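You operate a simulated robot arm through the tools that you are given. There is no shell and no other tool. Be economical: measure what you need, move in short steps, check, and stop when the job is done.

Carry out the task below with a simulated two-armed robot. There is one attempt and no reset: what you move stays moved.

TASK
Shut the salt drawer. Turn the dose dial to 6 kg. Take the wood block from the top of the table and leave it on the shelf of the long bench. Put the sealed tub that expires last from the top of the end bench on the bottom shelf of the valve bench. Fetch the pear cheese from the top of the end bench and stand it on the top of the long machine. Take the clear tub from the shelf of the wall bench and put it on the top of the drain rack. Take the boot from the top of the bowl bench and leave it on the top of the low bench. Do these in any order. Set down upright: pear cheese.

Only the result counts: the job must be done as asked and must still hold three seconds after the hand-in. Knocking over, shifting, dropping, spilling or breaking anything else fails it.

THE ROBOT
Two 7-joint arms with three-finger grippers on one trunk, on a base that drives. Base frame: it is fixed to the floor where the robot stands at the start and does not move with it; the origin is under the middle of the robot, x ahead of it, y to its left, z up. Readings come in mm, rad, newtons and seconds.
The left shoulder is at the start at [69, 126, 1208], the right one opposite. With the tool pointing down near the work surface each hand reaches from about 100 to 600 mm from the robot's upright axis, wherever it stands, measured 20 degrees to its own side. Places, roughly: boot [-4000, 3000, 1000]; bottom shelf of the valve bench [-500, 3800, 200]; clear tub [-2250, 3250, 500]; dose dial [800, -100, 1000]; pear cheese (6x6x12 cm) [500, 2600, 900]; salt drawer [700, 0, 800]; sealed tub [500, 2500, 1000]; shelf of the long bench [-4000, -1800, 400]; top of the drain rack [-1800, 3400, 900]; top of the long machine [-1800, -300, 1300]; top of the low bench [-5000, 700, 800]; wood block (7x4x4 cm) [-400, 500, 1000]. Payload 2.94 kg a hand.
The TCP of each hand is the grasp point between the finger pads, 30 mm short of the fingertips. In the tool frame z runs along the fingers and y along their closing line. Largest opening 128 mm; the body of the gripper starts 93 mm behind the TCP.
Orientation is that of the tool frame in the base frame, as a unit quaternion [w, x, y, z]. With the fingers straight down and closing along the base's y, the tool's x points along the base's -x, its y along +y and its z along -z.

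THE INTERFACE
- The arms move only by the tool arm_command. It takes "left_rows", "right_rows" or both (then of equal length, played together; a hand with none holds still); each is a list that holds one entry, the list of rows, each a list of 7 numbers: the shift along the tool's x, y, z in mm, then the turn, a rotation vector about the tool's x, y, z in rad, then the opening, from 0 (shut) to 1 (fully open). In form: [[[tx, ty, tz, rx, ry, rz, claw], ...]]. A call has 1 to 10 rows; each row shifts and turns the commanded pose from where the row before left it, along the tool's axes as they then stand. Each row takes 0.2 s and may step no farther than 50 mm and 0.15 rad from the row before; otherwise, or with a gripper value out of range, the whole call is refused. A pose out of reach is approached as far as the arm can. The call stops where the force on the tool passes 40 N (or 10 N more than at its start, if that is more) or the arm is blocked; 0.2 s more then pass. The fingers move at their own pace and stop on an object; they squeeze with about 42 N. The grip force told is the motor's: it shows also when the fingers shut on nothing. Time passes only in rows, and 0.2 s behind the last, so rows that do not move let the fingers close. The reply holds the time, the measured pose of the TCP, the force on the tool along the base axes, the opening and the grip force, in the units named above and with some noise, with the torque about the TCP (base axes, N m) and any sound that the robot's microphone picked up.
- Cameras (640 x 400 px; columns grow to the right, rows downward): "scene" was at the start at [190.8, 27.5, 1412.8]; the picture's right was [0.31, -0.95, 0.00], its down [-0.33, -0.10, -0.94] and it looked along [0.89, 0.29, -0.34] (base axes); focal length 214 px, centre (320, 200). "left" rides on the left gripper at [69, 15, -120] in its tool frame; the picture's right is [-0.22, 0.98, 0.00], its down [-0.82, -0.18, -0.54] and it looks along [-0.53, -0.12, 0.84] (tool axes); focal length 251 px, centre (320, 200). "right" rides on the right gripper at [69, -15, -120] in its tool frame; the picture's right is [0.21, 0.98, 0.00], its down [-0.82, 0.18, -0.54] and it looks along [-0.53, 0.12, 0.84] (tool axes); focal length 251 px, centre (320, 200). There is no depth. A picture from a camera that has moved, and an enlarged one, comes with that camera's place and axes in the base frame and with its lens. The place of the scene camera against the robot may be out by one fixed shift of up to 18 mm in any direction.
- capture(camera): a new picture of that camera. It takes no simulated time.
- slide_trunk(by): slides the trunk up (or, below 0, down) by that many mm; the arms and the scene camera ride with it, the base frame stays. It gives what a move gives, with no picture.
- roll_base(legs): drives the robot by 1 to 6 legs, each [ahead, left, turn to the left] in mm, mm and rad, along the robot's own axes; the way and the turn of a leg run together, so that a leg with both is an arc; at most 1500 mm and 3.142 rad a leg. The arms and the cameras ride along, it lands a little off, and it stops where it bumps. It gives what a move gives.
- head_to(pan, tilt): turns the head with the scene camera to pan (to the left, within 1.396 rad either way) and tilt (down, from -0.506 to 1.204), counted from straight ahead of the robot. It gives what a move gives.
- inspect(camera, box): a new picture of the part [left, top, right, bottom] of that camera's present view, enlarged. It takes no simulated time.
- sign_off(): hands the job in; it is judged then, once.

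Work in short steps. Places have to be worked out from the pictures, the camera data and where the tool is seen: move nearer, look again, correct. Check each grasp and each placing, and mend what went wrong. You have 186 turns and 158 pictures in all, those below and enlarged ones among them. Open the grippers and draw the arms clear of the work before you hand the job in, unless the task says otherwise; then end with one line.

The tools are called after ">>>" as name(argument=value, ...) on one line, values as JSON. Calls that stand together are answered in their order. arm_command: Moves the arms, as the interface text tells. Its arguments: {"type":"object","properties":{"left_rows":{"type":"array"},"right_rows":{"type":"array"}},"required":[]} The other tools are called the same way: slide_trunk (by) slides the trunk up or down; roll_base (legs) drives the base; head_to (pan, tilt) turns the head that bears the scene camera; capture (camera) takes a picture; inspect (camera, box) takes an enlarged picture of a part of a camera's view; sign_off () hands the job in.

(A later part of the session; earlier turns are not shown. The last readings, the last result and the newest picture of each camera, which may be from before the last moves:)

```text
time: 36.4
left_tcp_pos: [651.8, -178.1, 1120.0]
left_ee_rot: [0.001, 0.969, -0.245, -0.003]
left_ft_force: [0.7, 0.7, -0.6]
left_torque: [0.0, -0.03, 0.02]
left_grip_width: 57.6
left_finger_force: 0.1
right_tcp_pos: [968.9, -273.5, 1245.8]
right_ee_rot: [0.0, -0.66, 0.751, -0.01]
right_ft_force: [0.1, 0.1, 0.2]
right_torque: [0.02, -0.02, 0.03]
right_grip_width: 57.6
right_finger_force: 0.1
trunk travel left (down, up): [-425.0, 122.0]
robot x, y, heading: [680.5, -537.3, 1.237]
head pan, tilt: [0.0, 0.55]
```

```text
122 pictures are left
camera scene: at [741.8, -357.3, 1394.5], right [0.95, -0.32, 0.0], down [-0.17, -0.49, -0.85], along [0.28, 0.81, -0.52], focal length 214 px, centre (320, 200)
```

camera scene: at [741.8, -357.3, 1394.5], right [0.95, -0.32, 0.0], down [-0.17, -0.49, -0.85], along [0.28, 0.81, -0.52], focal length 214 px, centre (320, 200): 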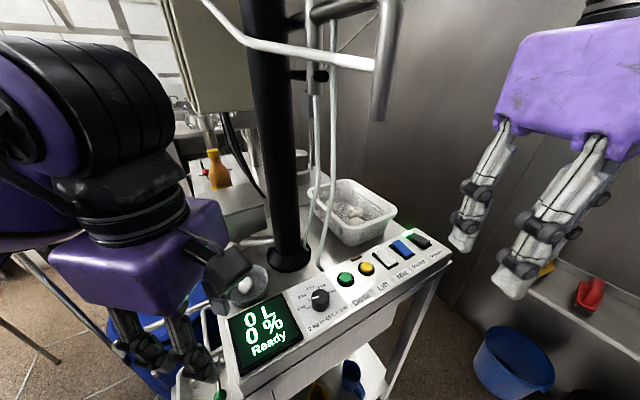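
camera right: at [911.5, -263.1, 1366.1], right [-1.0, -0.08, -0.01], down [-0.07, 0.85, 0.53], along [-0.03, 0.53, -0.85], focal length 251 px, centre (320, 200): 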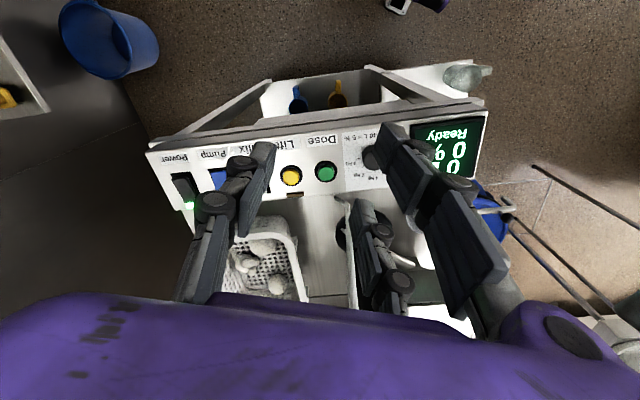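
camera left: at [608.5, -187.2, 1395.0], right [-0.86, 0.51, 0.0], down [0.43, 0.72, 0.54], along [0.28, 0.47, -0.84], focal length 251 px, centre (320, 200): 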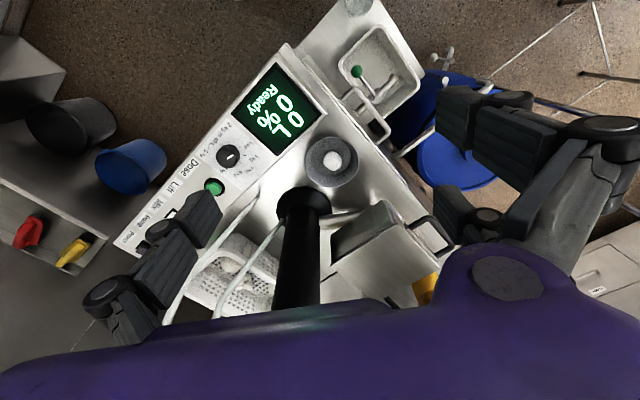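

The left hand bottomed out at z 1120. I'll lower the trunk 60 mm, then slide the hand toward the knob under the hose.

>>> slide_trunk(by=-60)

>>> arm_command(left_rows=[[[30.2, -34, 0, 0, 0, 0, 0.45], [30.2, -34, 0, 0, 0, 0, 0.45], [30.2, -34, 0, 0, 0, 0, 0.45], [22, -25, 0, 0, 0, 0, 0.45]]])

>>> capture(camera="scene")

>>> capture(camera="left")

```text
time: 37.4
left_tcp_pos: [652.9, -174.8, 1040.7]
left_ee_rot: [0.037, 0.969, -0.246, -0.004]
left_ft_force: [-0.3, 0.1, -0.2]
left_torque: [0.05, -0.01, 0.0]
left_grip_width: 57.4
left_finger_force: 0.1
right_tcp_pos: [968.4, -272.2, 1186.1]
right_ee_rot: [0.0, -0.66, 0.752, -0.009]
right_ft_force: [-0.5, -1.0, 0.8]
right_torque: [0.03, 0.04, 0.0]
right_grip_width: 57.7
right_finger_force: 0.0
trunk travel left (down, up): [-365.0, 182.0]
robot x, y, heading: [680.9, -538.3, 1.242]
head pan, tilt: [0.0, 0.55]
```

```text
time: 38.4
left_tcp_pos: [815.0, -115.3, 1033.7]
left_ee_rot: [0.038, 0.969, -0.246, -0.005]
left_ft_force: [0.1, 0.0, 0.4]
left_torque: [-0.02, 0.05, -0.02]
left_grip_width: 57.9
left_finger_force: 0.0
right_tcp_pos: [969.6, -272.1, 1185.7]
right_ee_rot: [0.0, -0.661, 0.751, -0.009]
right_ft_force: [-0.5, 0.0, 0.4]
right_torque: [0.05, 0.02, 0.02]
right_grip_width: 57.7
right_finger_force: 0.1
trunk travel left (down, up): [-365.0, 182.0]
robot x, y, heading: [678.1, -539.2, 1.244]
head pan, tilt: [0.0, 0.55]
```

```text
121 pictures are left
camera scene: at [748.4, -339.7, 1331.2], right [0.95, -0.32, 0.0], down [-0.17, -0.49, -0.85], along [0.28, 0.81, -0.52], focal length 214 px, centre (320, 200)
```

scene: 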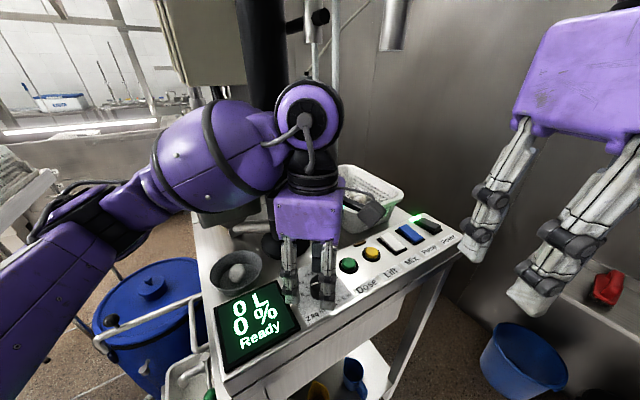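

```text
120 pictures are left
camera left: at [871.8, -152.3, 1154.2], right [-0.65, -0.75, 0.07], down [-0.62, 0.59, 0.52], along [-0.43, 0.29, -0.85], focal length 251 px, centre (320, 200)
```

left: 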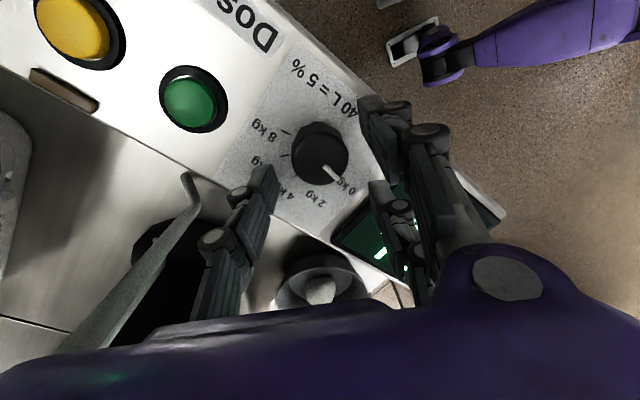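

The fingers straddle the knob but the tool is tilted about 4° from a reach limit. I'll raise slightly and recentre, then read the pose again.

>>> arm_command(left_rows=[[[0, 0, -20, 0, 0, 0, 0.45], [8, 2, 0, 0, 0, 0, 0.45]]])

>>> inspect(camera="left", box=[220, 70, 420, 230])

```text
time: 39.0
left_tcp_pos: [820.9, -119.9, 1052.5]
left_ee_rot: [0.038, 0.969, -0.245, -0.005]
left_ft_force: [0.2, -1.3, -0.2]
left_torque: [-0.02, 0.05, 0.02]
left_grip_width: 57.7
left_finger_force: 0.2
right_tcp_pos: [969.0, -273.0, 1186.8]
right_ee_rot: [0.001, -0.661, 0.751, -0.009]
right_ft_force: [-0.1, -0.1, -0.5]
right_torque: [-0.03, -0.01, 0.0]
right_grip_width: 57.4
right_finger_force: 0.0
trunk travel left (down, up): [-365.0, 182.0]
robot x, y, heading: [682.7, -537.1, 1.239]
head pan, tilt: [0.0, 0.55]
```

```text
2.50 times, centred on (320, 150) of left
camera zoom: at [877.8, -156.5, 1173.2], right [-0.65, -0.75, 0.07], down [-0.62, 0.59, 0.52], along [-0.43, 0.29, -0.85], focal length 629 px, centre (320, 325)
```

zoom: 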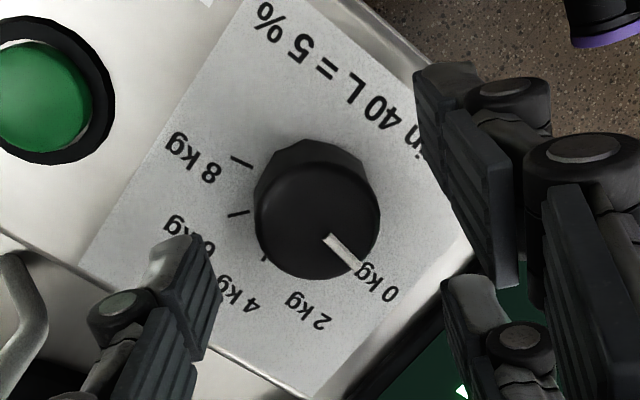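

The knob is at (822,-123), top z≈1016. I'll correct the tilt, centre, descend to TCP z≈1028 and close.

>>> arm_command(left_rows=[[[2.3, 2.1, 0, 0.078, 0, 0, 0.45], [0, 0, 12, 0, 0, 0, 0.45], [0, 0, 12, 0, 0, 0, 0.45]]])

>>> capture(camera="left")

>>> inspect(camera="scene", box=[260, 210, 380, 320])

```text
time: 39.8
left_tcp_pos: [820.6, -124.4, 1027.5]
left_ee_rot: [-0.001, 0.969, -0.246, 0.006]
left_ft_force: [-0.1, 1.1, 2.5]
left_torque: [-0.04, 0.16, -0.05]
left_grip_width: 57.6
left_finger_force: 0.2
right_tcp_pos: [969.0, -272.8, 1185.3]
right_ee_rot: [0.0, -0.661, 0.75, -0.009]
right_ft_force: [0.8, -1.1, 1.0]
right_torque: [-0.02, 0.01, -0.05]
right_grip_width: 57.5
right_finger_force: 0.1
trunk travel left (down, up): [-365.0, 182.0]
robot x, y, heading: [681.0, -535.9, 1.239]
head pan, tilt: [0.0, 0.55]
```

```text
118 pictures are left
camera left: at [873.7, -168.9, 1147.4], right [-0.65, -0.76, 0.0], down [-0.64, 0.55, 0.53], along [-0.4, 0.35, -0.85], focal length 251 px, centre (320, 200)
```

left: 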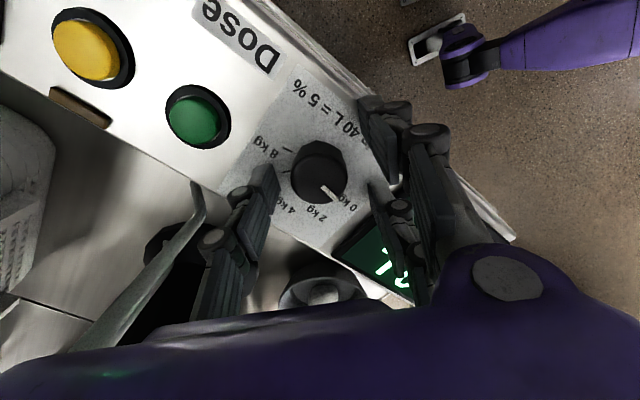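

```text
3.64 times, centred on (320, 265) of scene
camera zoom: at [747.7, -340.1, 1331.4], right [0.95, -0.32, 0.0], down [-0.17, -0.49, -0.85], along [0.28, 0.81, -0.52], focal length 780 px, centre (320, -36)
```

zoom: 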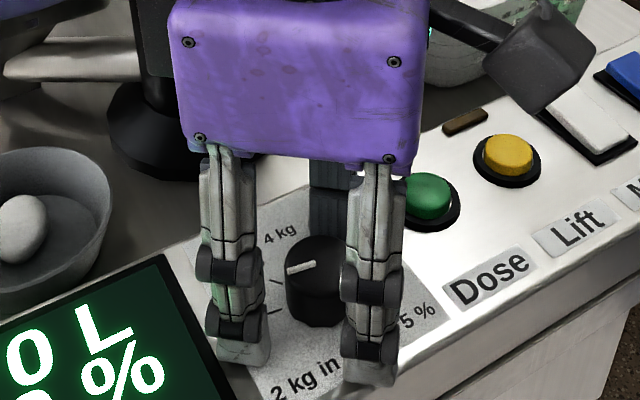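

The gripper looks three-fingered, with the knob between the jaws. I'll close and see what width it stops at.

>>> arm_command(left_rows=[[[0, 0, 0, 0, 0, 0, 0], [0, 0, 0, 0, 0, 0, 0]]])

>>> inspect(camera="scene", box=[260, 210, 380, 320])

```text
time: 40.5
left_tcp_pos: [828.9, -107.9, 1024.2]
left_ee_rot: [-0.006, 0.972, -0.234, 0.009]
left_ft_force: [28.1, 44.0, -14.2]
left_torque: [0.94, -0.9, -0.02]
left_grip_width: 0.0
left_finger_force: 28.4
right_tcp_pos: [973.9, -262.7, 1182.4]
right_ee_rot: [-0.004, -0.66, 0.751, -0.01]
right_ft_force: [0.3, 0.2, 0.4]
right_torque: [-0.05, 0.04, -0.01]
right_grip_width: 57.7
right_finger_force: 0.1
trunk travel left (down, up): [-365.0, 182.0]
robot x, y, heading: [679.4, -540.0, 1.241]
head pan, tilt: [0.0, 0.55]
stopped in row 2 (left hand): the force on the tool passed its limit at 42 N (the readings are from after the stop); the commanded pose is now the measured one
```

```text
3.64 times, centred on (320, 265) of scene
camera zoom: at [753.7, -330.1, 1329.5], right [0.95, -0.33, 0.0], down [-0.17, -0.5, -0.85], along [0.28, 0.8, -0.53], focal length 780 px, centre (320, -36)
```

zoom: 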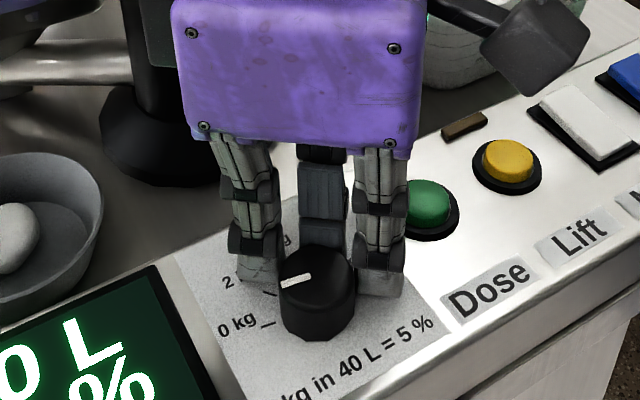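

The jaws are two fingers against one, and the pair straddled the 35 mm knob and closed behind it. The gap centres lie about 13 mm off-axis, so pinching with the knob offset 13 mm along tool x, between the middle finger and one of the pair, gives opposed contacts. I'll open, lift and look.

>>> arm_command(left_rows=[[[0, 0, 0, 0, 0, 0, 0.45], [0, 0, 0, 0, 0, 0, 0.45], [0, 0, -25, 0, 0, 0, 0.45], [0, 0, -20, 0, 0, 0, 0.45]]])

>>> inspect(camera="left", box=[200, 60, 440, 260])

>>> inspect(camera="scene", box=[260, 190, 380, 310])

```text
time: 41.5
left_tcp_pos: [821.0, -120.1, 1073.6]
left_ee_rot: [-0.004, 0.97, -0.241, 0.008]
left_ft_force: [0.1, 1.3, 0.1]
left_torque: [0.0, -0.01, -0.02]
left_grip_width: 57.7
left_finger_force: 0.0
right_tcp_pos: [970.9, -270.5, 1186.9]
right_ee_rot: [0.0, -0.66, 0.751, -0.009]
right_ft_force: [-0.2, -0.1, 0.6]
right_torque: [0.0, 0.01, 0.02]
right_grip_width: 57.6
right_finger_force: 0.1
trunk travel left (down, up): [-365.0, 182.0]
robot x, y, heading: [680.7, -533.9, 1.242]
head pan, tilt: [0.0, 0.55]
```

```text
2.00 times, centred on (320, 160) of left
camera zoom: at [874.1, -165.9, 1193.9], right [-0.65, -0.76, -0.01], down [-0.65, 0.54, 0.53], along [-0.4, 0.35, -0.85], focal length 503 px, centre (320, 280)
```

zoom: 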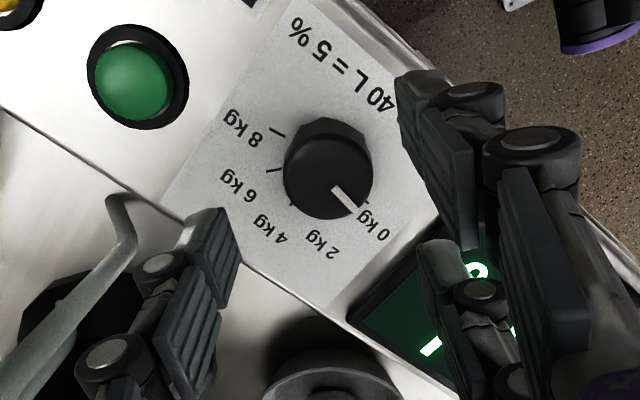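

```text
3.33 times, centred on (320, 250) of scene
camera zoom: at [748.4, -338.9, 1331.2], right [0.95, -0.32, 0.0], down [-0.17, -0.49, -0.85], along [0.28, 0.81, -0.52], focal length 715 px, centre (320, 33)
```

zoom: 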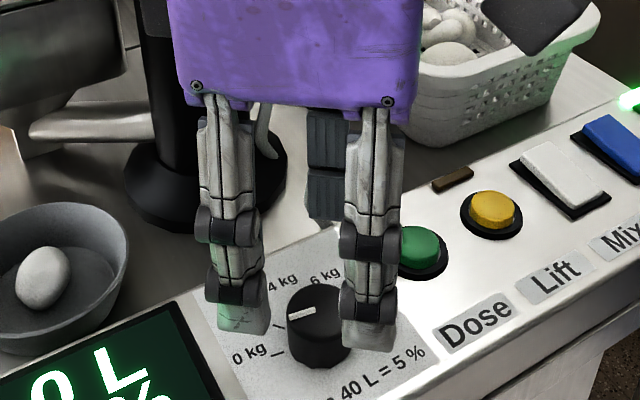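

The knob is confirmed at (823,-124). I'll shift about 10 mm so it sits between the middle finger and one of the pair, descend and close.

>>> arm_command(left_rows=[[[-9.7, 2.5, 0, 0, 0, 0, 0.45], [0, 0, 25, 0, 0, 0, 0.45], [0, 0, 22, 0, 0, 0, 0.45], [0, 0, 0, 0, 0, 0, 0.25], [0, 0, 0, 0, 0, 0, 0.15], [0, 0, 0, 0, 0, 0, 0.0], [0, 0, 0, 0, 0, 0, 0.0]]])

>>> inspect(camera="scene", box=[260, 190, 380, 310])

```text
time: 42.6
left_tcp_pos: [816.5, -117.8, 1028.6]
left_ee_rot: [-0.002, 0.97, -0.244, 0.009]
left_ft_force: [2.0, -6.9, 10.5]
left_torque: [-0.25, -0.14, -0.05]
left_grip_width: 30.7
left_finger_force: 8.4
right_tcp_pos: [971.1, -270.0, 1186.8]
right_ee_rot: [-0.002, -0.659, 0.752, -0.009]
right_ft_force: [1.0, 1.6, 0.1]
right_torque: [-0.1, 0.05, -0.02]
right_grip_width: 57.7
right_finger_force: 0.1
trunk travel left (down, up): [-365.0, 182.0]
robot x, y, heading: [679.2, -539.3, 1.241]
head pan, tilt: [0.0, 0.55]
stopped in row 5 (left hand): the force on the tool passed its limit at 48 N (the readings are from after the stop); the commanded pose is now the measured one
```

```text
3.33 times, centred on (320, 250) of scene
camera zoom: at [749.4, -337.4, 1330.8], right [0.95, -0.32, 0.0], down [-0.17, -0.5, -0.85], along [0.28, 0.81, -0.52], focal length 715 px, centre (320, 33)
```

zoom: 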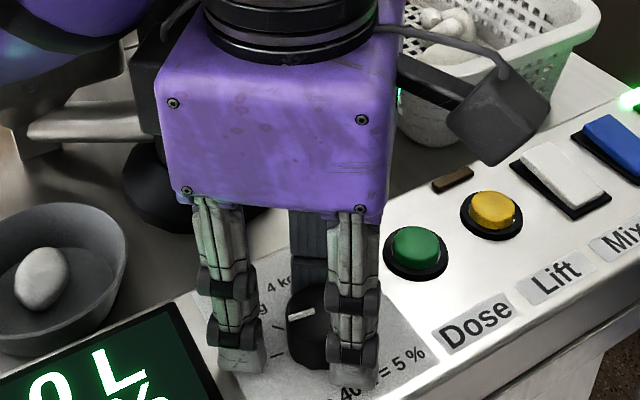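

The fingers stopped at 30.7 mm on the knob. I'll squeeze and try the first few degrees of turn about the knob axis.

>>> arm_command(left_rows=[[[0, 0, 0, 0, 0, 0, 0.0], [0.1, -1.9, 0, 0, 0, 0.145, 0.0], [0.1, -1.9, 0, 0, 0, 0.145, 0.0]]])

>>> inspect(camera="scene", box=[260, 190, 380, 310])

>>> inspect(camera="left", box=[200, 60, 440, 260])

```text
time: 43.4
left_tcp_pos: [816.9, -117.0, 1027.6]
left_ee_rot: [-0.003, 0.925, -0.381, 0.008]
left_ft_force: [5.2, -3.7, -8.9]
left_torque: [-0.52, -0.73, 0.06]
left_grip_width: 30.2
left_finger_force: 45.5
right_tcp_pos: [968.8, -271.6, 1186.2]
right_ee_rot: [-0.001, -0.66, 0.751, -0.01]
right_ft_force: [0.4, 0.5, 0.4]
right_torque: [0.0, 0.0, -0.03]
right_grip_width: 57.8
right_finger_force: 0.1
trunk travel left (down, up): [-365.0, 182.0]
robot x, y, heading: [680.5, -537.2, 1.242]
head pan, tilt: [0.0, 0.55]
```

```text
3.33 times, centred on (320, 250) of scene
camera zoom: at [748.8, -339.7, 1331.2], right [0.95, -0.32, 0.0], down [-0.17, -0.49, -0.85], along [0.28, 0.81, -0.52], focal length 715 px, centre (320, 33)
```

zoom: 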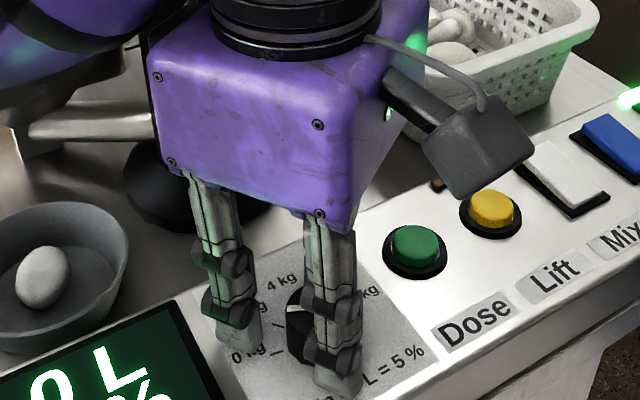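

```text
2.00 times, centred on (320, 160) of left
camera zoom: at [854.0, -176.1, 1147.6], right [-0.84, -0.54, -0.01], down [-0.46, 0.71, 0.53], along [-0.28, 0.46, -0.84], focal length 503 px, centre (320, 280)
```

zoom: 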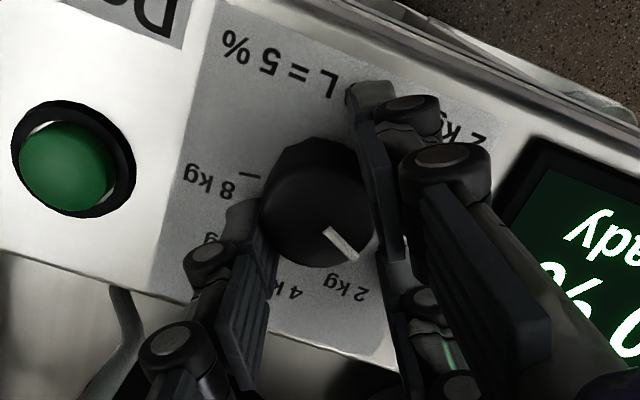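

The pointer is turning with the hand. I'll carry on with nine more rows.

>>> arm_command(left_rows=[[[0.1, -1.9, 0, 0, 0, 0.145, 0.0], [0.1, -1.9, 0, 0, 0, 0.145, 0.0], [0.1, -1.9, 0, 0, 0, 0.145, 0.0], [0.1, -1.9, 0, 0, 0, 0.145, 0.0], [0.1, -1.9, 0, 0, 0, 0.145, 0.0], [0.1, -1.9, 0, 0, 0, 0.145, 0.0], [0.1, -1.9, 0, 0, 0, 0.145, 0.0], [0.1, -1.9, 0, 0, 0, 0.145, 0.0], [0.1, -1.9, 0, 0, 0, 0.145, 0.0]]])

>>> inspect(camera="left", box=[200, 60, 440, 260])

>>> inspect(camera="scene", box=[260, 190, 380, 310])

```text
time: 44.6
left_tcp_pos: [821.9, -115.6, 1028.4]
left_ee_rot: [-0.003, 0.73, -0.683, 0.004]
left_ft_force: [-1.7, -8.6, 2.2]
left_torque: [-0.11, 0.31, -0.01]
left_grip_width: 29.9
left_finger_force: 45.1
right_tcp_pos: [968.7, -273.2, 1187.2]
right_ee_rot: [0.001, -0.66, 0.751, -0.009]
right_ft_force: [-0.2, 0.4, 0.1]
right_torque: [-0.03, -0.01, 0.01]
right_grip_width: 57.6
right_finger_force: 0.1
trunk travel left (down, up): [-365.0, 182.0]
robot x, y, heading: [681.1, -541.2, 1.241]
head pan, tilt: [0.0, 0.55]
stopped in row 6 (left hand): the force on the tool passed its limit at 42 N (the readings are from after the stop); the commanded pose is now the measured one
```

```text
2.00 times, centred on (320, 160) of left
camera zoom: at [811.3, -184.8, 1147.4], right [-0.99, 0.15, -0.01], down [0.12, 0.83, 0.54], along [0.09, 0.53, -0.84], focal length 503 px, centre (320, 280)
```

zoom: 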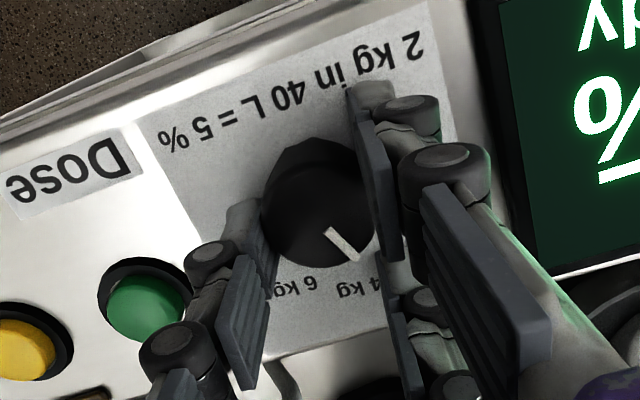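

```text
3.33 times, centred on (320, 250) of scene
camera zoom: at [747.5, -341.0, 1331.8], right [0.95, -0.32, 0.0], down [-0.17, -0.49, -0.85], along [0.28, 0.81, -0.52], focal length 715 px, centre (320, 33)
```

zoom: 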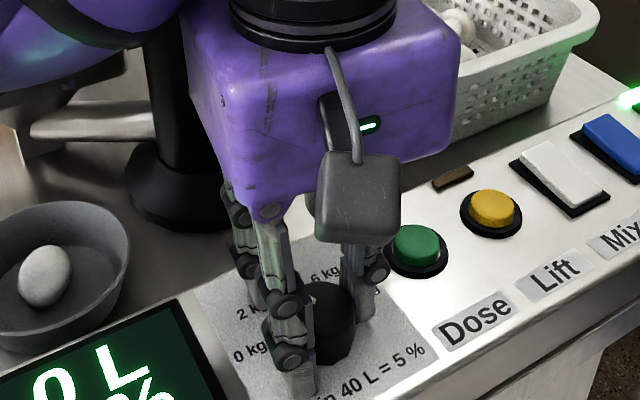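

It has turned 58° so far, and the knob offset is really about 9 mm, which explains the side force. I'll go on with corrected arcs.

>>> arm_command(left_rows=[[[0.1, -1.3, 0, 0, 0, 0.145, 0.0], [0.1, -1.3, 0, 0, 0, 0.145, 0.0], [0.1, -1.3, 0, 0, 0, 0.145, 0.0], [0.1, -1.3, 0, 0, 0, 0.145, 0.0], [0.1, -1.3, 0, 0, 0, 0.145, 0.0], [0.1, -1.3, 0, 0, 0, 0.145, 0.0]]])

>>> inspect(camera="left", box=[200, 60, 440, 260])

```text
time: 46.0
left_tcp_pos: [828.5, -118.7, 1027.9]
left_ee_rot: [0.003, -0.373, 0.928, -0.003]
left_ft_force: [-16.9, -18.1, -1.9]
left_torque: [-1.21, 0.88, 0.05]
left_grip_width: 29.9
left_finger_force: 45.2
right_tcp_pos: [967.6, -273.7, 1187.3]
right_ee_rot: [0.002, -0.661, 0.751, -0.009]
right_ft_force: [-0.2, -0.5, 0.7]
right_torque: [0.02, 0.0, -0.01]
right_grip_width: 57.8
right_finger_force: 0.1
trunk travel left (down, up): [-365.0, 182.0]
robot x, y, heading: [678.2, -537.3, 1.245]
head pan, tilt: [0.0, 0.55]
```

```text
2.00 times, centred on (320, 160) of left
camera zoom: at [767.2, -155.2, 1147.0], right [-0.52, 0.85, -0.01], down [0.71, 0.44, 0.55], along [0.47, 0.28, -0.84], focal length 503 px, centre (320, 280)
```

zoom: 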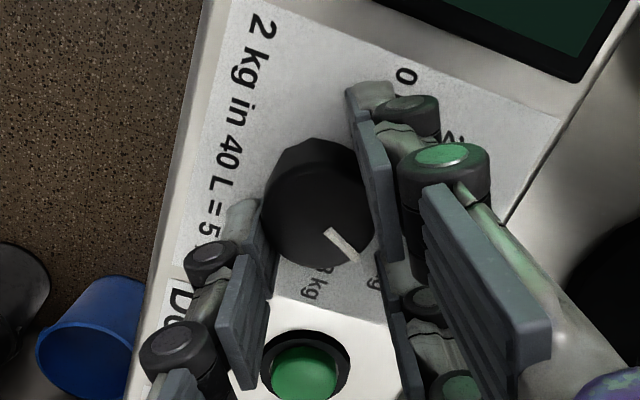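

The hand has turned exactly 108°. I'll open, lift and check the pointer.

>>> arm_command(left_rows=[[[0, 0, 0, 0, 0, 0, 0.4], [0, 0, 0, 0, 0, 0, 0.4], [0, 0, -30, 0, 0, 0, 0.4], [0, 0, -20, 0, 0, 0, 0.4]]])

>>> inspect(camera="left", box=[200, 60, 440, 260])

>>> inspect(camera="scene", box=[260, 190, 380, 310])

```text
time: 47.0
left_tcp_pos: [830.6, -117.8, 1079.4]
left_ee_rot: [0.004, -0.375, 0.927, -0.003]
left_ft_force: [-0.1, 1.0, 0.1]
left_torque: [-0.02, -0.01, 0.01]
left_grip_width: 51.2
left_finger_force: 0.1
right_tcp_pos: [968.3, -272.8, 1186.0]
right_ee_rot: [0.0, -0.661, 0.75, -0.009]
right_ft_force: [0.0, 0.0, -0.5]
right_torque: [-0.02, 0.0, 0.01]
right_grip_width: 57.5
right_finger_force: 0.2
trunk travel left (down, up): [-365.0, 182.0]
robot x, y, heading: [681.5, -536.7, 1.236]
head pan, tilt: [0.0, 0.55]
```

```text
2.00 times, centred on (320, 160) of left
camera zoom: at [769.2, -153.1, 1197.3], right [-0.52, 0.85, -0.01], down [0.71, 0.44, 0.55], along [0.47, 0.28, -0.84], focal length 503 px, centre (320, 280)
```

zoom: 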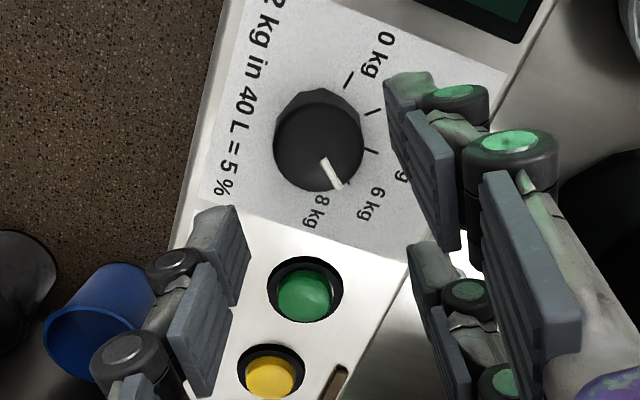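

```text
3.33 times, centred on (320, 250) of scene
camera zoom: at [747.5, -340.2, 1331.4], right [0.95, -0.32, 0.0], down [-0.17, -0.49, -0.85], along [0.28, 0.81, -0.52], focal length 715 px, centre (320, 33)
```

zoom: 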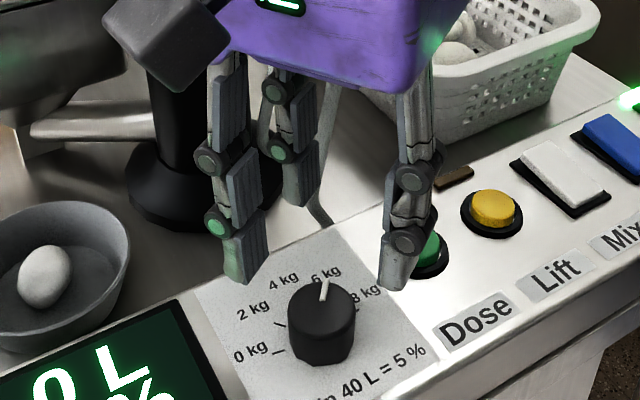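

The pointer reads about 65° against 66° for the 6 kg mark, so the dial is set. I'll withdraw the left hand under the hose the way it came, square it and raise the trunk.

>>> arm_command(left_rows=[[[43, 20, 0, 0, 0, 0, 0.4], [43, 20, 0, 0, 0, 0, 0.4], [43, 20, 0, 0, 0, 0, 0.4], [43, 20, 0, 0, 0, -0.12, 0.4], [0, 0, 0, 0, 0, -0.12, 0.4], [0, 0, -20, 0, 0, -0.12, 0.4], [0, 0, -30, 0, 0, -0.12, 0.4]]])

>>> slide_trunk(by=60)

>>> head_to(pan=1.1, tilt=0.35)

>>> capture(camera="scene")

```text
time: 48.6
left_tcp_pos: [651.0, -177.4, 1130.0]
left_ee_rot: [0.004, -0.585, 0.811, -0.003]
left_ft_force: [0.0, 0.6, 0.4]
left_torque: [0.02, 0.0, -0.03]
left_grip_width: 51.2
left_finger_force: 0.0
left hand out of reach, approached as far as the arm can: row 4
right_tcp_pos: [968.9, -272.6, 1186.6]
right_ee_rot: [0.0, -0.661, 0.75, -0.008]
right_ft_force: [-0.3, 0.0, 0.0]
right_torque: [0.03, 0.02, 0.02]
right_grip_width: 57.5
right_finger_force: 0.0
trunk travel left (down, up): [-365.0, 182.0]
robot x, y, heading: [677.6, -535.6, 1.243]
head pan, tilt: [0.0, 0.55]
```

```text
time: 49.6
left_tcp_pos: [650.5, -173.8, 1189.0]
left_ee_rot: [0.003, -0.584, 0.812, -0.004]
left_ft_force: [0.5, -0.1, -0.6]
left_torque: [-0.03, 0.0, 0.0]
left_grip_width: 51.2
left_finger_force: 0.2
right_tcp_pos: [969.1, -272.3, 1245.9]
right_ee_rot: [0.0, -0.661, 0.75, -0.009]
right_ft_force: [-0.5, 0.3, 0.1]
right_torque: [0.02, -0.02, 0.01]
right_grip_width: 57.5
right_finger_force: 0.1
trunk travel left (down, up): [-425.0, 122.0]
robot x, y, heading: [683.8, -538.3, 1.24]
head pan, tilt: [0.0, 0.55]
```

```text
time: 51.0
left_tcp_pos: [651.2, -174.8, 1189.5]
left_ee_rot: [0.003, -0.584, 0.812, -0.005]
left_ft_force: [0.1, 0.2, -0.3]
left_torque: [-0.02, -0.03, 0.02]
left_grip_width: 51.2
left_finger_force: 0.2
right_tcp_pos: [970.0, -272.8, 1246.8]
right_ee_rot: [0.0, -0.661, 0.751, -0.009]
right_ft_force: [-1.2, -0.1, 0.0]
right_torque: [-0.03, 0.03, -0.03]
right_grip_width: 57.9
right_finger_force: 0.1
trunk travel left (down, up): [-425.0, 122.0]
robot x, y, heading: [677.6, -537.9, 1.242]
head pan, tilt: [1.1, 0.351]
```

```text
105 pictures are left
camera scene: at [648.0, -375.3, 1412.6], right [0.72, 0.7, 0.0], down [0.24, -0.25, -0.94], along [-0.65, 0.67, -0.34], focal length 214 px, centre (320, 200)
```

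scene: 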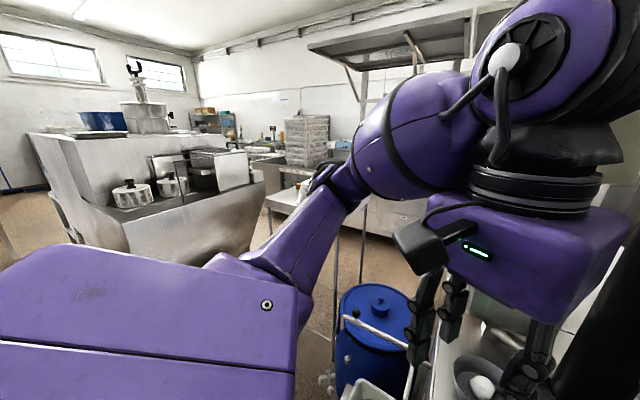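

I'll drive back out to the open floor near the start, then look around to the left.

>>> roll_base(legs=[[-200, 585, 0], [0, 100, 0.33], [450, 0, 0]])

>>> head_to(pan=0.0, tilt=0.3)

>>> capture(camera="scene")

>>> head_to(pan=0.9, tilt=0.4)

>>> capture(camera="scene")

```text
time: 60.0
left_tcp_pos: [-185.0, 247.7, 1189.0]
left_ee_rot: [-0.005, 0.713, -0.701, 0.003]
left_ft_force: [0.8, -0.4, 0.2]
left_torque: [0.01, 0.0, 0.02]
left_grip_width: 51.1
left_finger_force: 0.1
right_tcp_pos: [146.8, 262.9, 1247.0]
right_ee_rot: [-0.001, 0.778, -0.629, 0.009]
right_ft_force: [0.1, 0.6, 0.0]
right_torque: [0.03, 0.01, -0.02]
right_grip_width: 57.5
right_finger_force: 0.1
trunk travel left (down, up): [-425.0, 122.0]
robot x, y, heading: [-38.2, -85.6, 1.583]
head pan, tilt: [1.1, 0.351]
```

```text
time: 61.3
left_tcp_pos: [-185.6, 248.9, 1190.0]
left_ee_rot: [-0.005, 0.713, -0.701, 0.003]
left_ft_force: [0.5, 0.3, -0.1]
left_torque: [0.0, 0.01, 0.01]
left_grip_width: 51.2
left_finger_force: 0.1
right_tcp_pos: [146.1, 262.1, 1247.0]
right_ee_rot: [-0.001, 0.777, -0.629, 0.009]
right_ft_force: [-0.2, -0.1, 0.2]
right_torque: [0.02, 0.02, -0.03]
right_grip_width: 57.7
right_finger_force: 0.0
trunk travel left (down, up): [-425.0, 122.0]
robot x, y, heading: [-36.9, -84.4, 1.578]
head pan, tilt: [0.0, 0.3]
```

```text
104 pictures are left
camera scene: at [-39.4, 109.9, 1417.4], right [1.0, 0.01, 0.0], down [0.0, -0.3, -0.96], along [-0.01, 0.96, -0.3], focal length 214 px, centre (320, 200)
```

scene: 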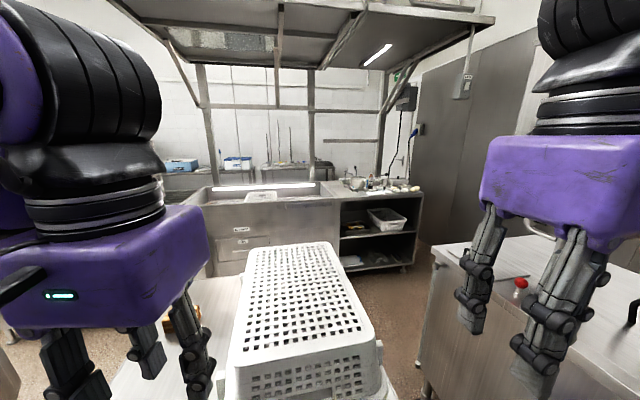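

```text
time: 62.5
left_tcp_pos: [-185.6, 248.9, 1189.1]
left_ee_rot: [-0.005, 0.713, -0.701, 0.003]
left_ft_force: [0.3, 0.7, 0.2]
left_torque: [-0.01, 0.01, 0.01]
left_grip_width: 51.2
left_finger_force: 0.0
right_tcp_pos: [146.8, 262.1, 1247.5]
right_ee_rot: [-0.002, 0.778, -0.628, 0.008]
right_ft_force: [0.3, -0.8, 0.4]
right_torque: [0.0, 0.0, 0.04]
right_grip_width: 57.9
right_finger_force: 0.0
trunk travel left (down, up): [-425.0, 122.0]
robot x, y, heading: [-38.1, -83.4, 1.581]
head pan, tilt: [0.901, 0.4]
```

```text
103 pictures are left
camera scene: at [-111.5, 73.4, 1408.1], right [0.61, 0.79, 0.0], down [0.31, -0.24, -0.92], along [-0.73, 0.57, -0.39], focal length 214 px, centre (320, 200)
```

scene: 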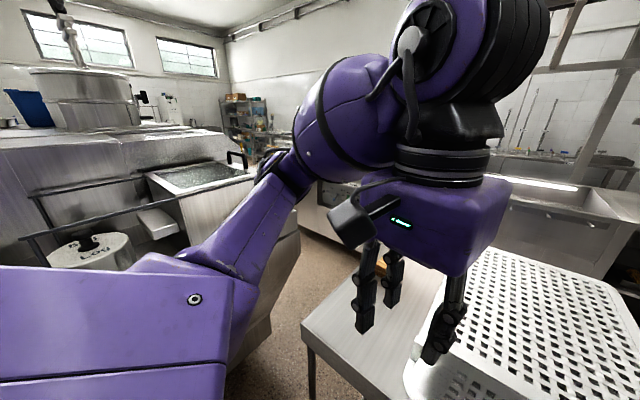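

The end bench, with items on top, is ahead-right around y 2100–2600. The crate table blocks the straight way, so I'd go round its left side. I'll look left to see how wide the aisle beside the long machine is.

>>> roll_base(legs=[[-50, 450, 0]])

>>> head_to(pan=0.5, tilt=0.6)

>>> capture(camera="scene")

```text
time: 65.1
left_tcp_pos: [-375.4, 219.0, 1198.3]
left_ee_rot: [0.011, -0.7, 0.714, 0.004]
left_ft_force: [0.4, -1.1, 1.1]
left_torque: [0.03, 0.04, -0.01]
left_grip_width: 51.1
left_finger_force: 0.1
right_tcp_pos: [-47.7, 228.0, 1247.0]
right_ee_rot: [0.0, 0.773, -0.634, 0.002]
right_ft_force: [0.4, -0.4, 0.9]
right_torque: [0.01, -0.02, -0.02]
right_grip_width: 57.7
right_finger_force: 0.0
trunk travel left (down, up): [-425.0, 122.0]
robot x, y, heading: [-252.2, -110.2, 1.569]
head pan, tilt: [0.901, 0.4]
stopped in leg 1: the robot was blocked; the commanded pose is now the measured one
```

```text
time: 66.0
left_tcp_pos: [-374.9, 221.5, 1196.6]
left_ee_rot: [0.007, -0.703, 0.712, 0.005]
left_ft_force: [0.4, -0.1, -0.3]
left_torque: [0.0, -0.01, -0.04]
left_grip_width: 51.2
left_finger_force: 0.0
right_tcp_pos: [-46.7, 232.5, 1244.6]
right_ee_rot: [0.004, 0.774, -0.633, 0.002]
right_ft_force: [-0.5, -0.5, -0.6]
right_torque: [0.02, 0.01, -0.03]
right_grip_width: 57.6
right_finger_force: 0.2
trunk travel left (down, up): [-425.0, 122.0]
robot x, y, heading: [-256.5, -112.2, 1.569]
head pan, tilt: [0.499, 0.6]
```

```text
102 pictures are left
camera scene: at [-275.6, 65.7, 1390.9], right [0.88, 0.48, -0.01], down [0.26, -0.49, -0.83], along [-0.4, 0.73, -0.56], focal length 214 px, centre (320, 200)
```

scene: 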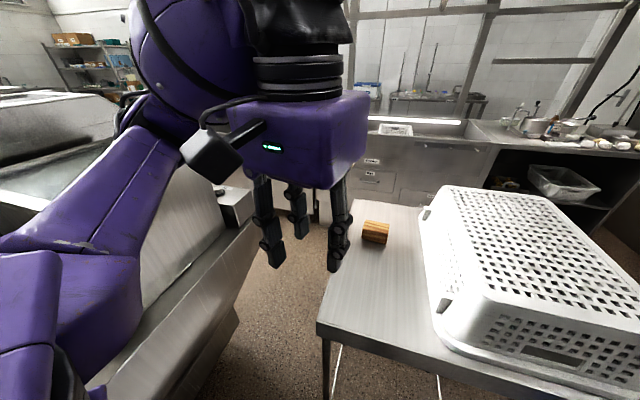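

The base stopped because something on the left, most likely my elbow against the machine, is in the way. The left hand's camera looks down over the aisle, so I'll use it.

>>> capture(camera="left")

>>> head_to(pan=1.39, tilt=0.7)

>>> capture(camera="scene")

```text
101 pictures are left
camera left: at [-391.5, 151.3, 1314.7], right [-0.97, 0.23, 0.0], down [0.19, 0.81, 0.56], along [0.13, 0.54, -0.83], focal length 251 px, centre (320, 200)
```

left: 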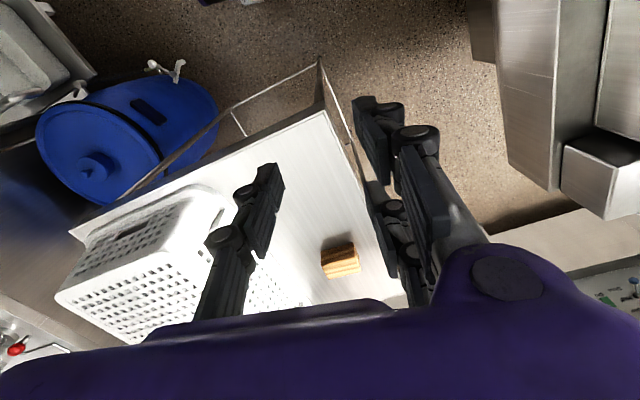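

```text
time: 67.2
left_tcp_pos: [-375.1, 224.0, 1197.7]
left_ee_rot: [0.007, -0.702, 0.712, 0.005]
left_ft_force: [-0.3, 0.7, 0.2]
left_torque: [-0.02, -0.02, -0.03]
left_grip_width: 51.4
left_finger_force: 0.0
right_tcp_pos: [-46.2, 232.3, 1244.6]
right_ee_rot: [0.003, 0.775, -0.632, 0.002]
right_ft_force: [0.0, -0.2, 0.1]
right_torque: [-0.01, 0.0, 0.02]
right_grip_width: 57.7
right_finger_force: 0.1
trunk travel left (down, up): [-425.0, 122.0]
robot x, y, heading: [-254.3, -109.3, 1.569]
head pan, tilt: [1.389, 0.7]
```

```text
100 pictures are left
camera scene: at [-317.0, 3.8, 1382.8], right [0.18, 0.98, 0.0], down [0.62, -0.12, -0.78], along [-0.76, 0.14, -0.63], focal length 214 px, centre (320, 200)
```

scene: 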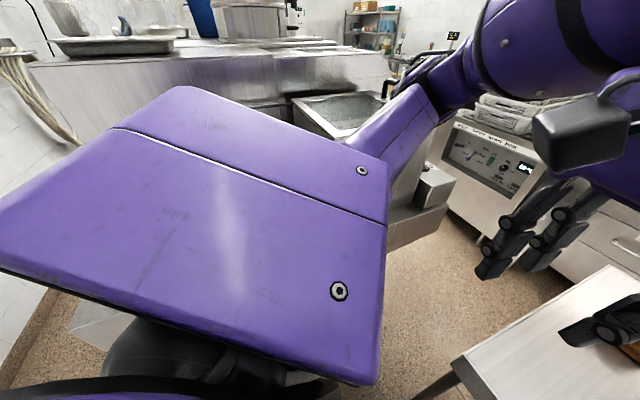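

My elbow may be near the shelf with pots on the machine's east side. I'll move right again for clearance and look at that shelf.

>>> roll_base(legs=[[0, -250, 0], [0, 0, 0.5]])

>>> head_to(pan=0.45, tilt=0.45)

>>> capture(camera="scene")

```text
time: 71.3
left_tcp_pos: [-286.5, 122.4, 1192.4]
left_ee_rot: [-0.011, 0.853, -0.522, 0.0]
left_ft_force: [0.0, 0.0, -0.3]
left_torque: [0.02, -0.03, -0.03]
left_grip_width: 51.2
left_finger_force: 0.1
right_tcp_pos: [1.9, 282.9, 1246.6]
right_ee_rot: [-0.004, 0.903, -0.43, 0.009]
right_ft_force: [-0.4, 0.0, 0.5]
right_torque: [0.05, 0.02, -0.03]
right_grip_width: 57.6
right_finger_force: 0.1
trunk travel left (down, up): [-425.0, 122.0]
robot x, y, heading: [-7.3, -111.9, 2.049]
head pan, tilt: [1.389, 0.7]
```

```text
time: 72.6
left_tcp_pos: [-284.9, 122.1, 1192.2]
left_ee_rot: [-0.011, 0.852, -0.523, 0.001]
left_ft_force: [0.2, -0.2, 1.2]
left_torque: [-0.03, -0.02, -0.02]
left_grip_width: 51.2
left_finger_force: 0.1
right_tcp_pos: [0.1, 282.2, 1247.4]
right_ee_rot: [-0.004, 0.903, -0.43, 0.009]
right_ft_force: [-0.2, -0.7, -0.4]
right_torque: [-0.02, 0.01, -0.01]
right_grip_width: 57.6
right_finger_force: 0.1
trunk travel left (down, up): [-425.0, 122.0]
robot x, y, heading: [-6.6, -111.2, 2.049]
head pan, tilt: [0.45, 0.45]
```

```text
99 pictures are left
camera scene: at [-128.1, 34.4, 1403.4], right [0.6, 0.8, 0.0], down [0.35, -0.26, -0.9], along [-0.72, 0.54, -0.44], focal length 214 px, centre (320, 200)
```

scene: 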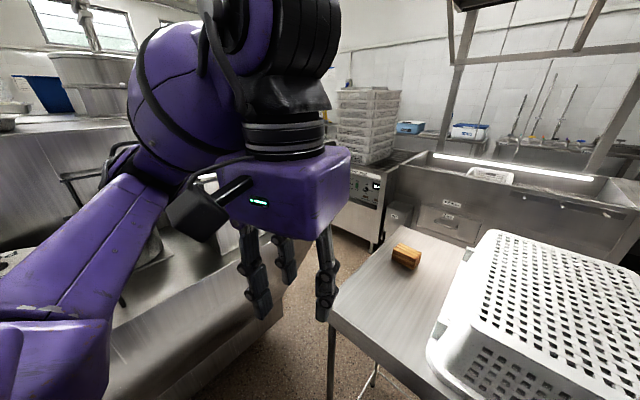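

The arm hides it. I'll turn to face the machine and look between the arms.

>>> roll_base(legs=[[0, 0, 0.8]])

>>> head_to(pan=0.0, tilt=0.35)

>>> capture(camera="scene")

```text
time: 75.0
left_tcp_pos: [-367.6, -144.8, 1192.9]
left_ee_rot: [-0.01, 0.988, -0.153, -0.004]
left_ft_force: [1.2, 0.1, -0.4]
left_torque: [0.01, 0.02, 0.03]
left_grip_width: 51.3
left_finger_force: 0.0
right_tcp_pos: [-281.0, 172.1, 1246.0]
right_ee_rot: [-0.007, 0.999, -0.049, 0.007]
right_ft_force: [0.1, -0.1, -0.9]
right_torque: [0.02, -0.02, -0.02]
right_grip_width: 57.3
right_finger_force: 0.1
trunk travel left (down, up): [-425.0, 122.0]
robot x, y, heading: [-7.9, -109.4, 2.843]
head pan, tilt: [0.45, 0.45]
```

```text
time: 75.9
left_tcp_pos: [-368.5, -144.3, 1193.1]
left_ee_rot: [-0.01, 0.988, -0.153, -0.003]
left_ft_force: [-1.0, 0.6, 0.9]
left_torque: [0.02, -0.01, -0.01]
left_grip_width: 51.2
left_finger_force: 0.1
right_tcp_pos: [-281.7, 170.9, 1246.7]
right_ee_rot: [-0.007, 0.999, -0.049, 0.007]
right_ft_force: [0.8, 0.1, 0.5]
right_torque: [0.04, -0.01, -0.02]
right_grip_width: 57.6
right_finger_force: 0.0
trunk travel left (down, up): [-425.0, 122.0]
robot x, y, heading: [-5.9, -107.4, 2.846]
head pan, tilt: [0.0, 0.351]
```

```text
98 pictures are left
camera scene: at [-193.6, -53.5, 1412.6], right [0.29, 0.96, 0.0], down [0.33, -0.1, -0.94], along [-0.9, 0.28, -0.34], focal length 214 px, centre (320, 200)
```

scene: 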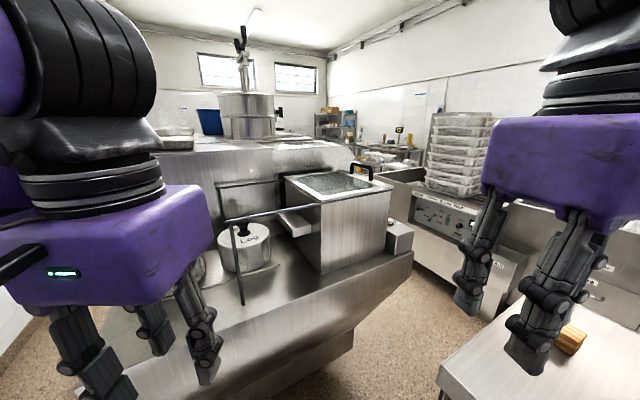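

The ledge, rail and pots look undisturbed. I'll pass the aisle sideways, facing the table with my back to the machine, which keeps the elbows out of the way. First I'll turn to heading 0.23, raise the trunk and back to the aisle mouth.

>>> slide_trunk(by=110)

>>> roll_base(legs=[[0, 0, -1.3], [0, 0, -1.316], [-594, 150, 0]])

>>> head_to(pan=1.2, tilt=0.7)

>>> capture(camera="scene")

```text
time: 77.4
left_tcp_pos: [-368.8, -145.1, 1301.5]
left_ee_rot: [-0.01, 0.988, -0.153, -0.003]
left_ft_force: [-0.5, 0.3, -0.8]
left_torque: [-0.02, -0.01, -0.02]
left_grip_width: 51.4
left_finger_force: 0.0
right_tcp_pos: [-283.3, 171.0, 1356.8]
right_ee_rot: [-0.006, 0.999, -0.049, 0.008]
right_ft_force: [-0.7, 0.5, -0.2]
right_torque: [0.0, -0.05, -0.02]
right_grip_width: 57.3
right_finger_force: 0.0
trunk travel left (down, up): [-535.0, 12.0]
robot x, y, heading: [-8.0, -110.0, 2.841]
head pan, tilt: [0.0, 0.351]
```

```text
time: 86.4
left_tcp_pos: [-55.2, 119.1, 1293.4]
left_ee_rot: [-0.007, -0.113, 0.994, -0.007]
left_ft_force: [-0.1, -0.4, -1.1]
left_torque: [0.0, 0.0, -0.01]
left_grip_width: 51.2
left_finger_force: 0.0
right_tcp_pos: [32.2, -197.6, 1345.2]
right_ee_rot: [-0.019, -0.218, 0.976, -0.005]
right_ft_force: [-0.8, 1.1, -0.5]
right_torque: [0.0, 0.01, 0.0]
right_grip_width: 57.9
right_finger_force: 0.0
trunk travel left (down, up): [-535.0, 12.0]
robot x, y, heading: [-378.5, -91.2, 0.232]
head pan, tilt: [0.0, 0.351]
stopped in leg 3: the robot was blocked; the commanded pose is now the measured one
```

```text
time: 87.8
left_tcp_pos: [-56.3, 117.1, 1295.6]
left_ee_rot: [-0.006, -0.112, 0.994, -0.006]
left_ft_force: [-0.6, 0.4, 0.2]
left_torque: [0.01, 0.03, 0.0]
left_grip_width: 51.3
left_finger_force: 0.1
right_tcp_pos: [30.5, -199.1, 1346.0]
right_ee_rot: [-0.016, -0.216, 0.976, -0.003]
right_ft_force: [-0.2, 0.1, 0.3]
right_torque: [-0.02, -0.01, 0.03]
right_grip_width: 57.5
right_finger_force: 0.0
trunk travel left (down, up): [-535.0, 12.0]
robot x, y, heading: [-379.7, -93.0, 0.228]
head pan, tilt: [1.201, 0.7]
```

```text
97 pictures are left
camera scene: at [-314.7, -9.2, 1507.1], right [0.99, -0.14, -0.03], down [-0.11, -0.64, -0.76], along [0.09, 0.76, -0.64], focal length 214 px, centre (320, 200)
```

scene: 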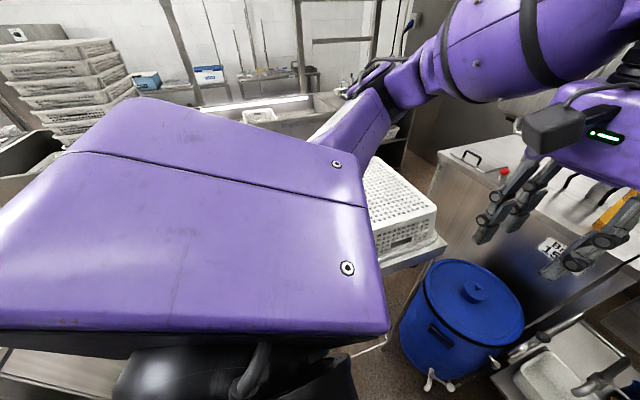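

It's blocked again, so the robot is too deep for this aisle. I'll move away and look southwest for a way round the long machine.

>>> roll_base(legs=[[250, -150, 0], [0, -150, -1.3], [0, 0, -1.2]])

>>> head_to(pan=0.0, tilt=0.35)

>>> capture(camera="scene")

```text
time: 95.9
left_tcp_pos: [-266.1, -655.3, 1301.7]
left_ee_rot: [-0.006, 0.905, 0.424, -0.008]
left_ft_force: [-0.7, 0.6, 0.8]
left_torque: [-0.02, 0.02, 0.01]
left_grip_width: 50.9
left_finger_force: 0.0
right_tcp_pos: [-527.6, -456.0, 1356.4]
right_ee_rot: [-0.008, 0.855, 0.518, 0.003]
right_ft_force: [-0.5, 0.0, -0.4]
right_torque: [0.04, 0.01, 0.02]
right_grip_width: 57.8
right_finger_force: 0.0
trunk travel left (down, up): [-535.0, 12.0]
robot x, y, heading: [-164.0, -307.1, -2.252]
head pan, tilt: [1.201, 0.7]
```

```text
time: 97.3
left_tcp_pos: [-265.9, -655.9, 1301.7]
left_ee_rot: [-0.006, 0.905, 0.426, -0.008]
left_ft_force: [-0.6, -0.1, -0.3]
left_torque: [0.02, 0.0, 0.01]
left_grip_width: 51.0
left_finger_force: 0.1
right_tcp_pos: [-526.4, -456.7, 1355.3]
right_ee_rot: [-0.01, 0.856, 0.517, 0.002]
right_ft_force: [-0.1, 0.4, 0.4]
right_torque: [0.01, 0.04, 0.02]
right_grip_width: 57.6
right_finger_force: 0.0
trunk travel left (down, up): [-535.0, 12.0]
robot x, y, heading: [-164.3, -306.7, -2.254]
head pan, tilt: [0.0, 0.351]
```

```text
96 pictures are left
camera scene: at [-233.2, -395.1, 1539.2], right [-0.78, 0.63, 0.0], down [0.22, 0.27, -0.94], along [-0.59, -0.73, -0.34], focal length 214 px, centre (320, 200)
```

scene: 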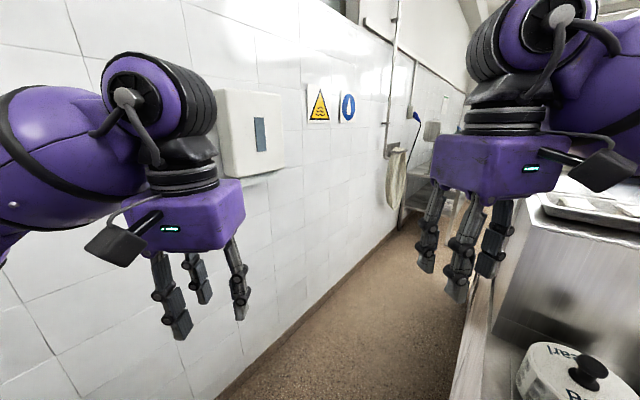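

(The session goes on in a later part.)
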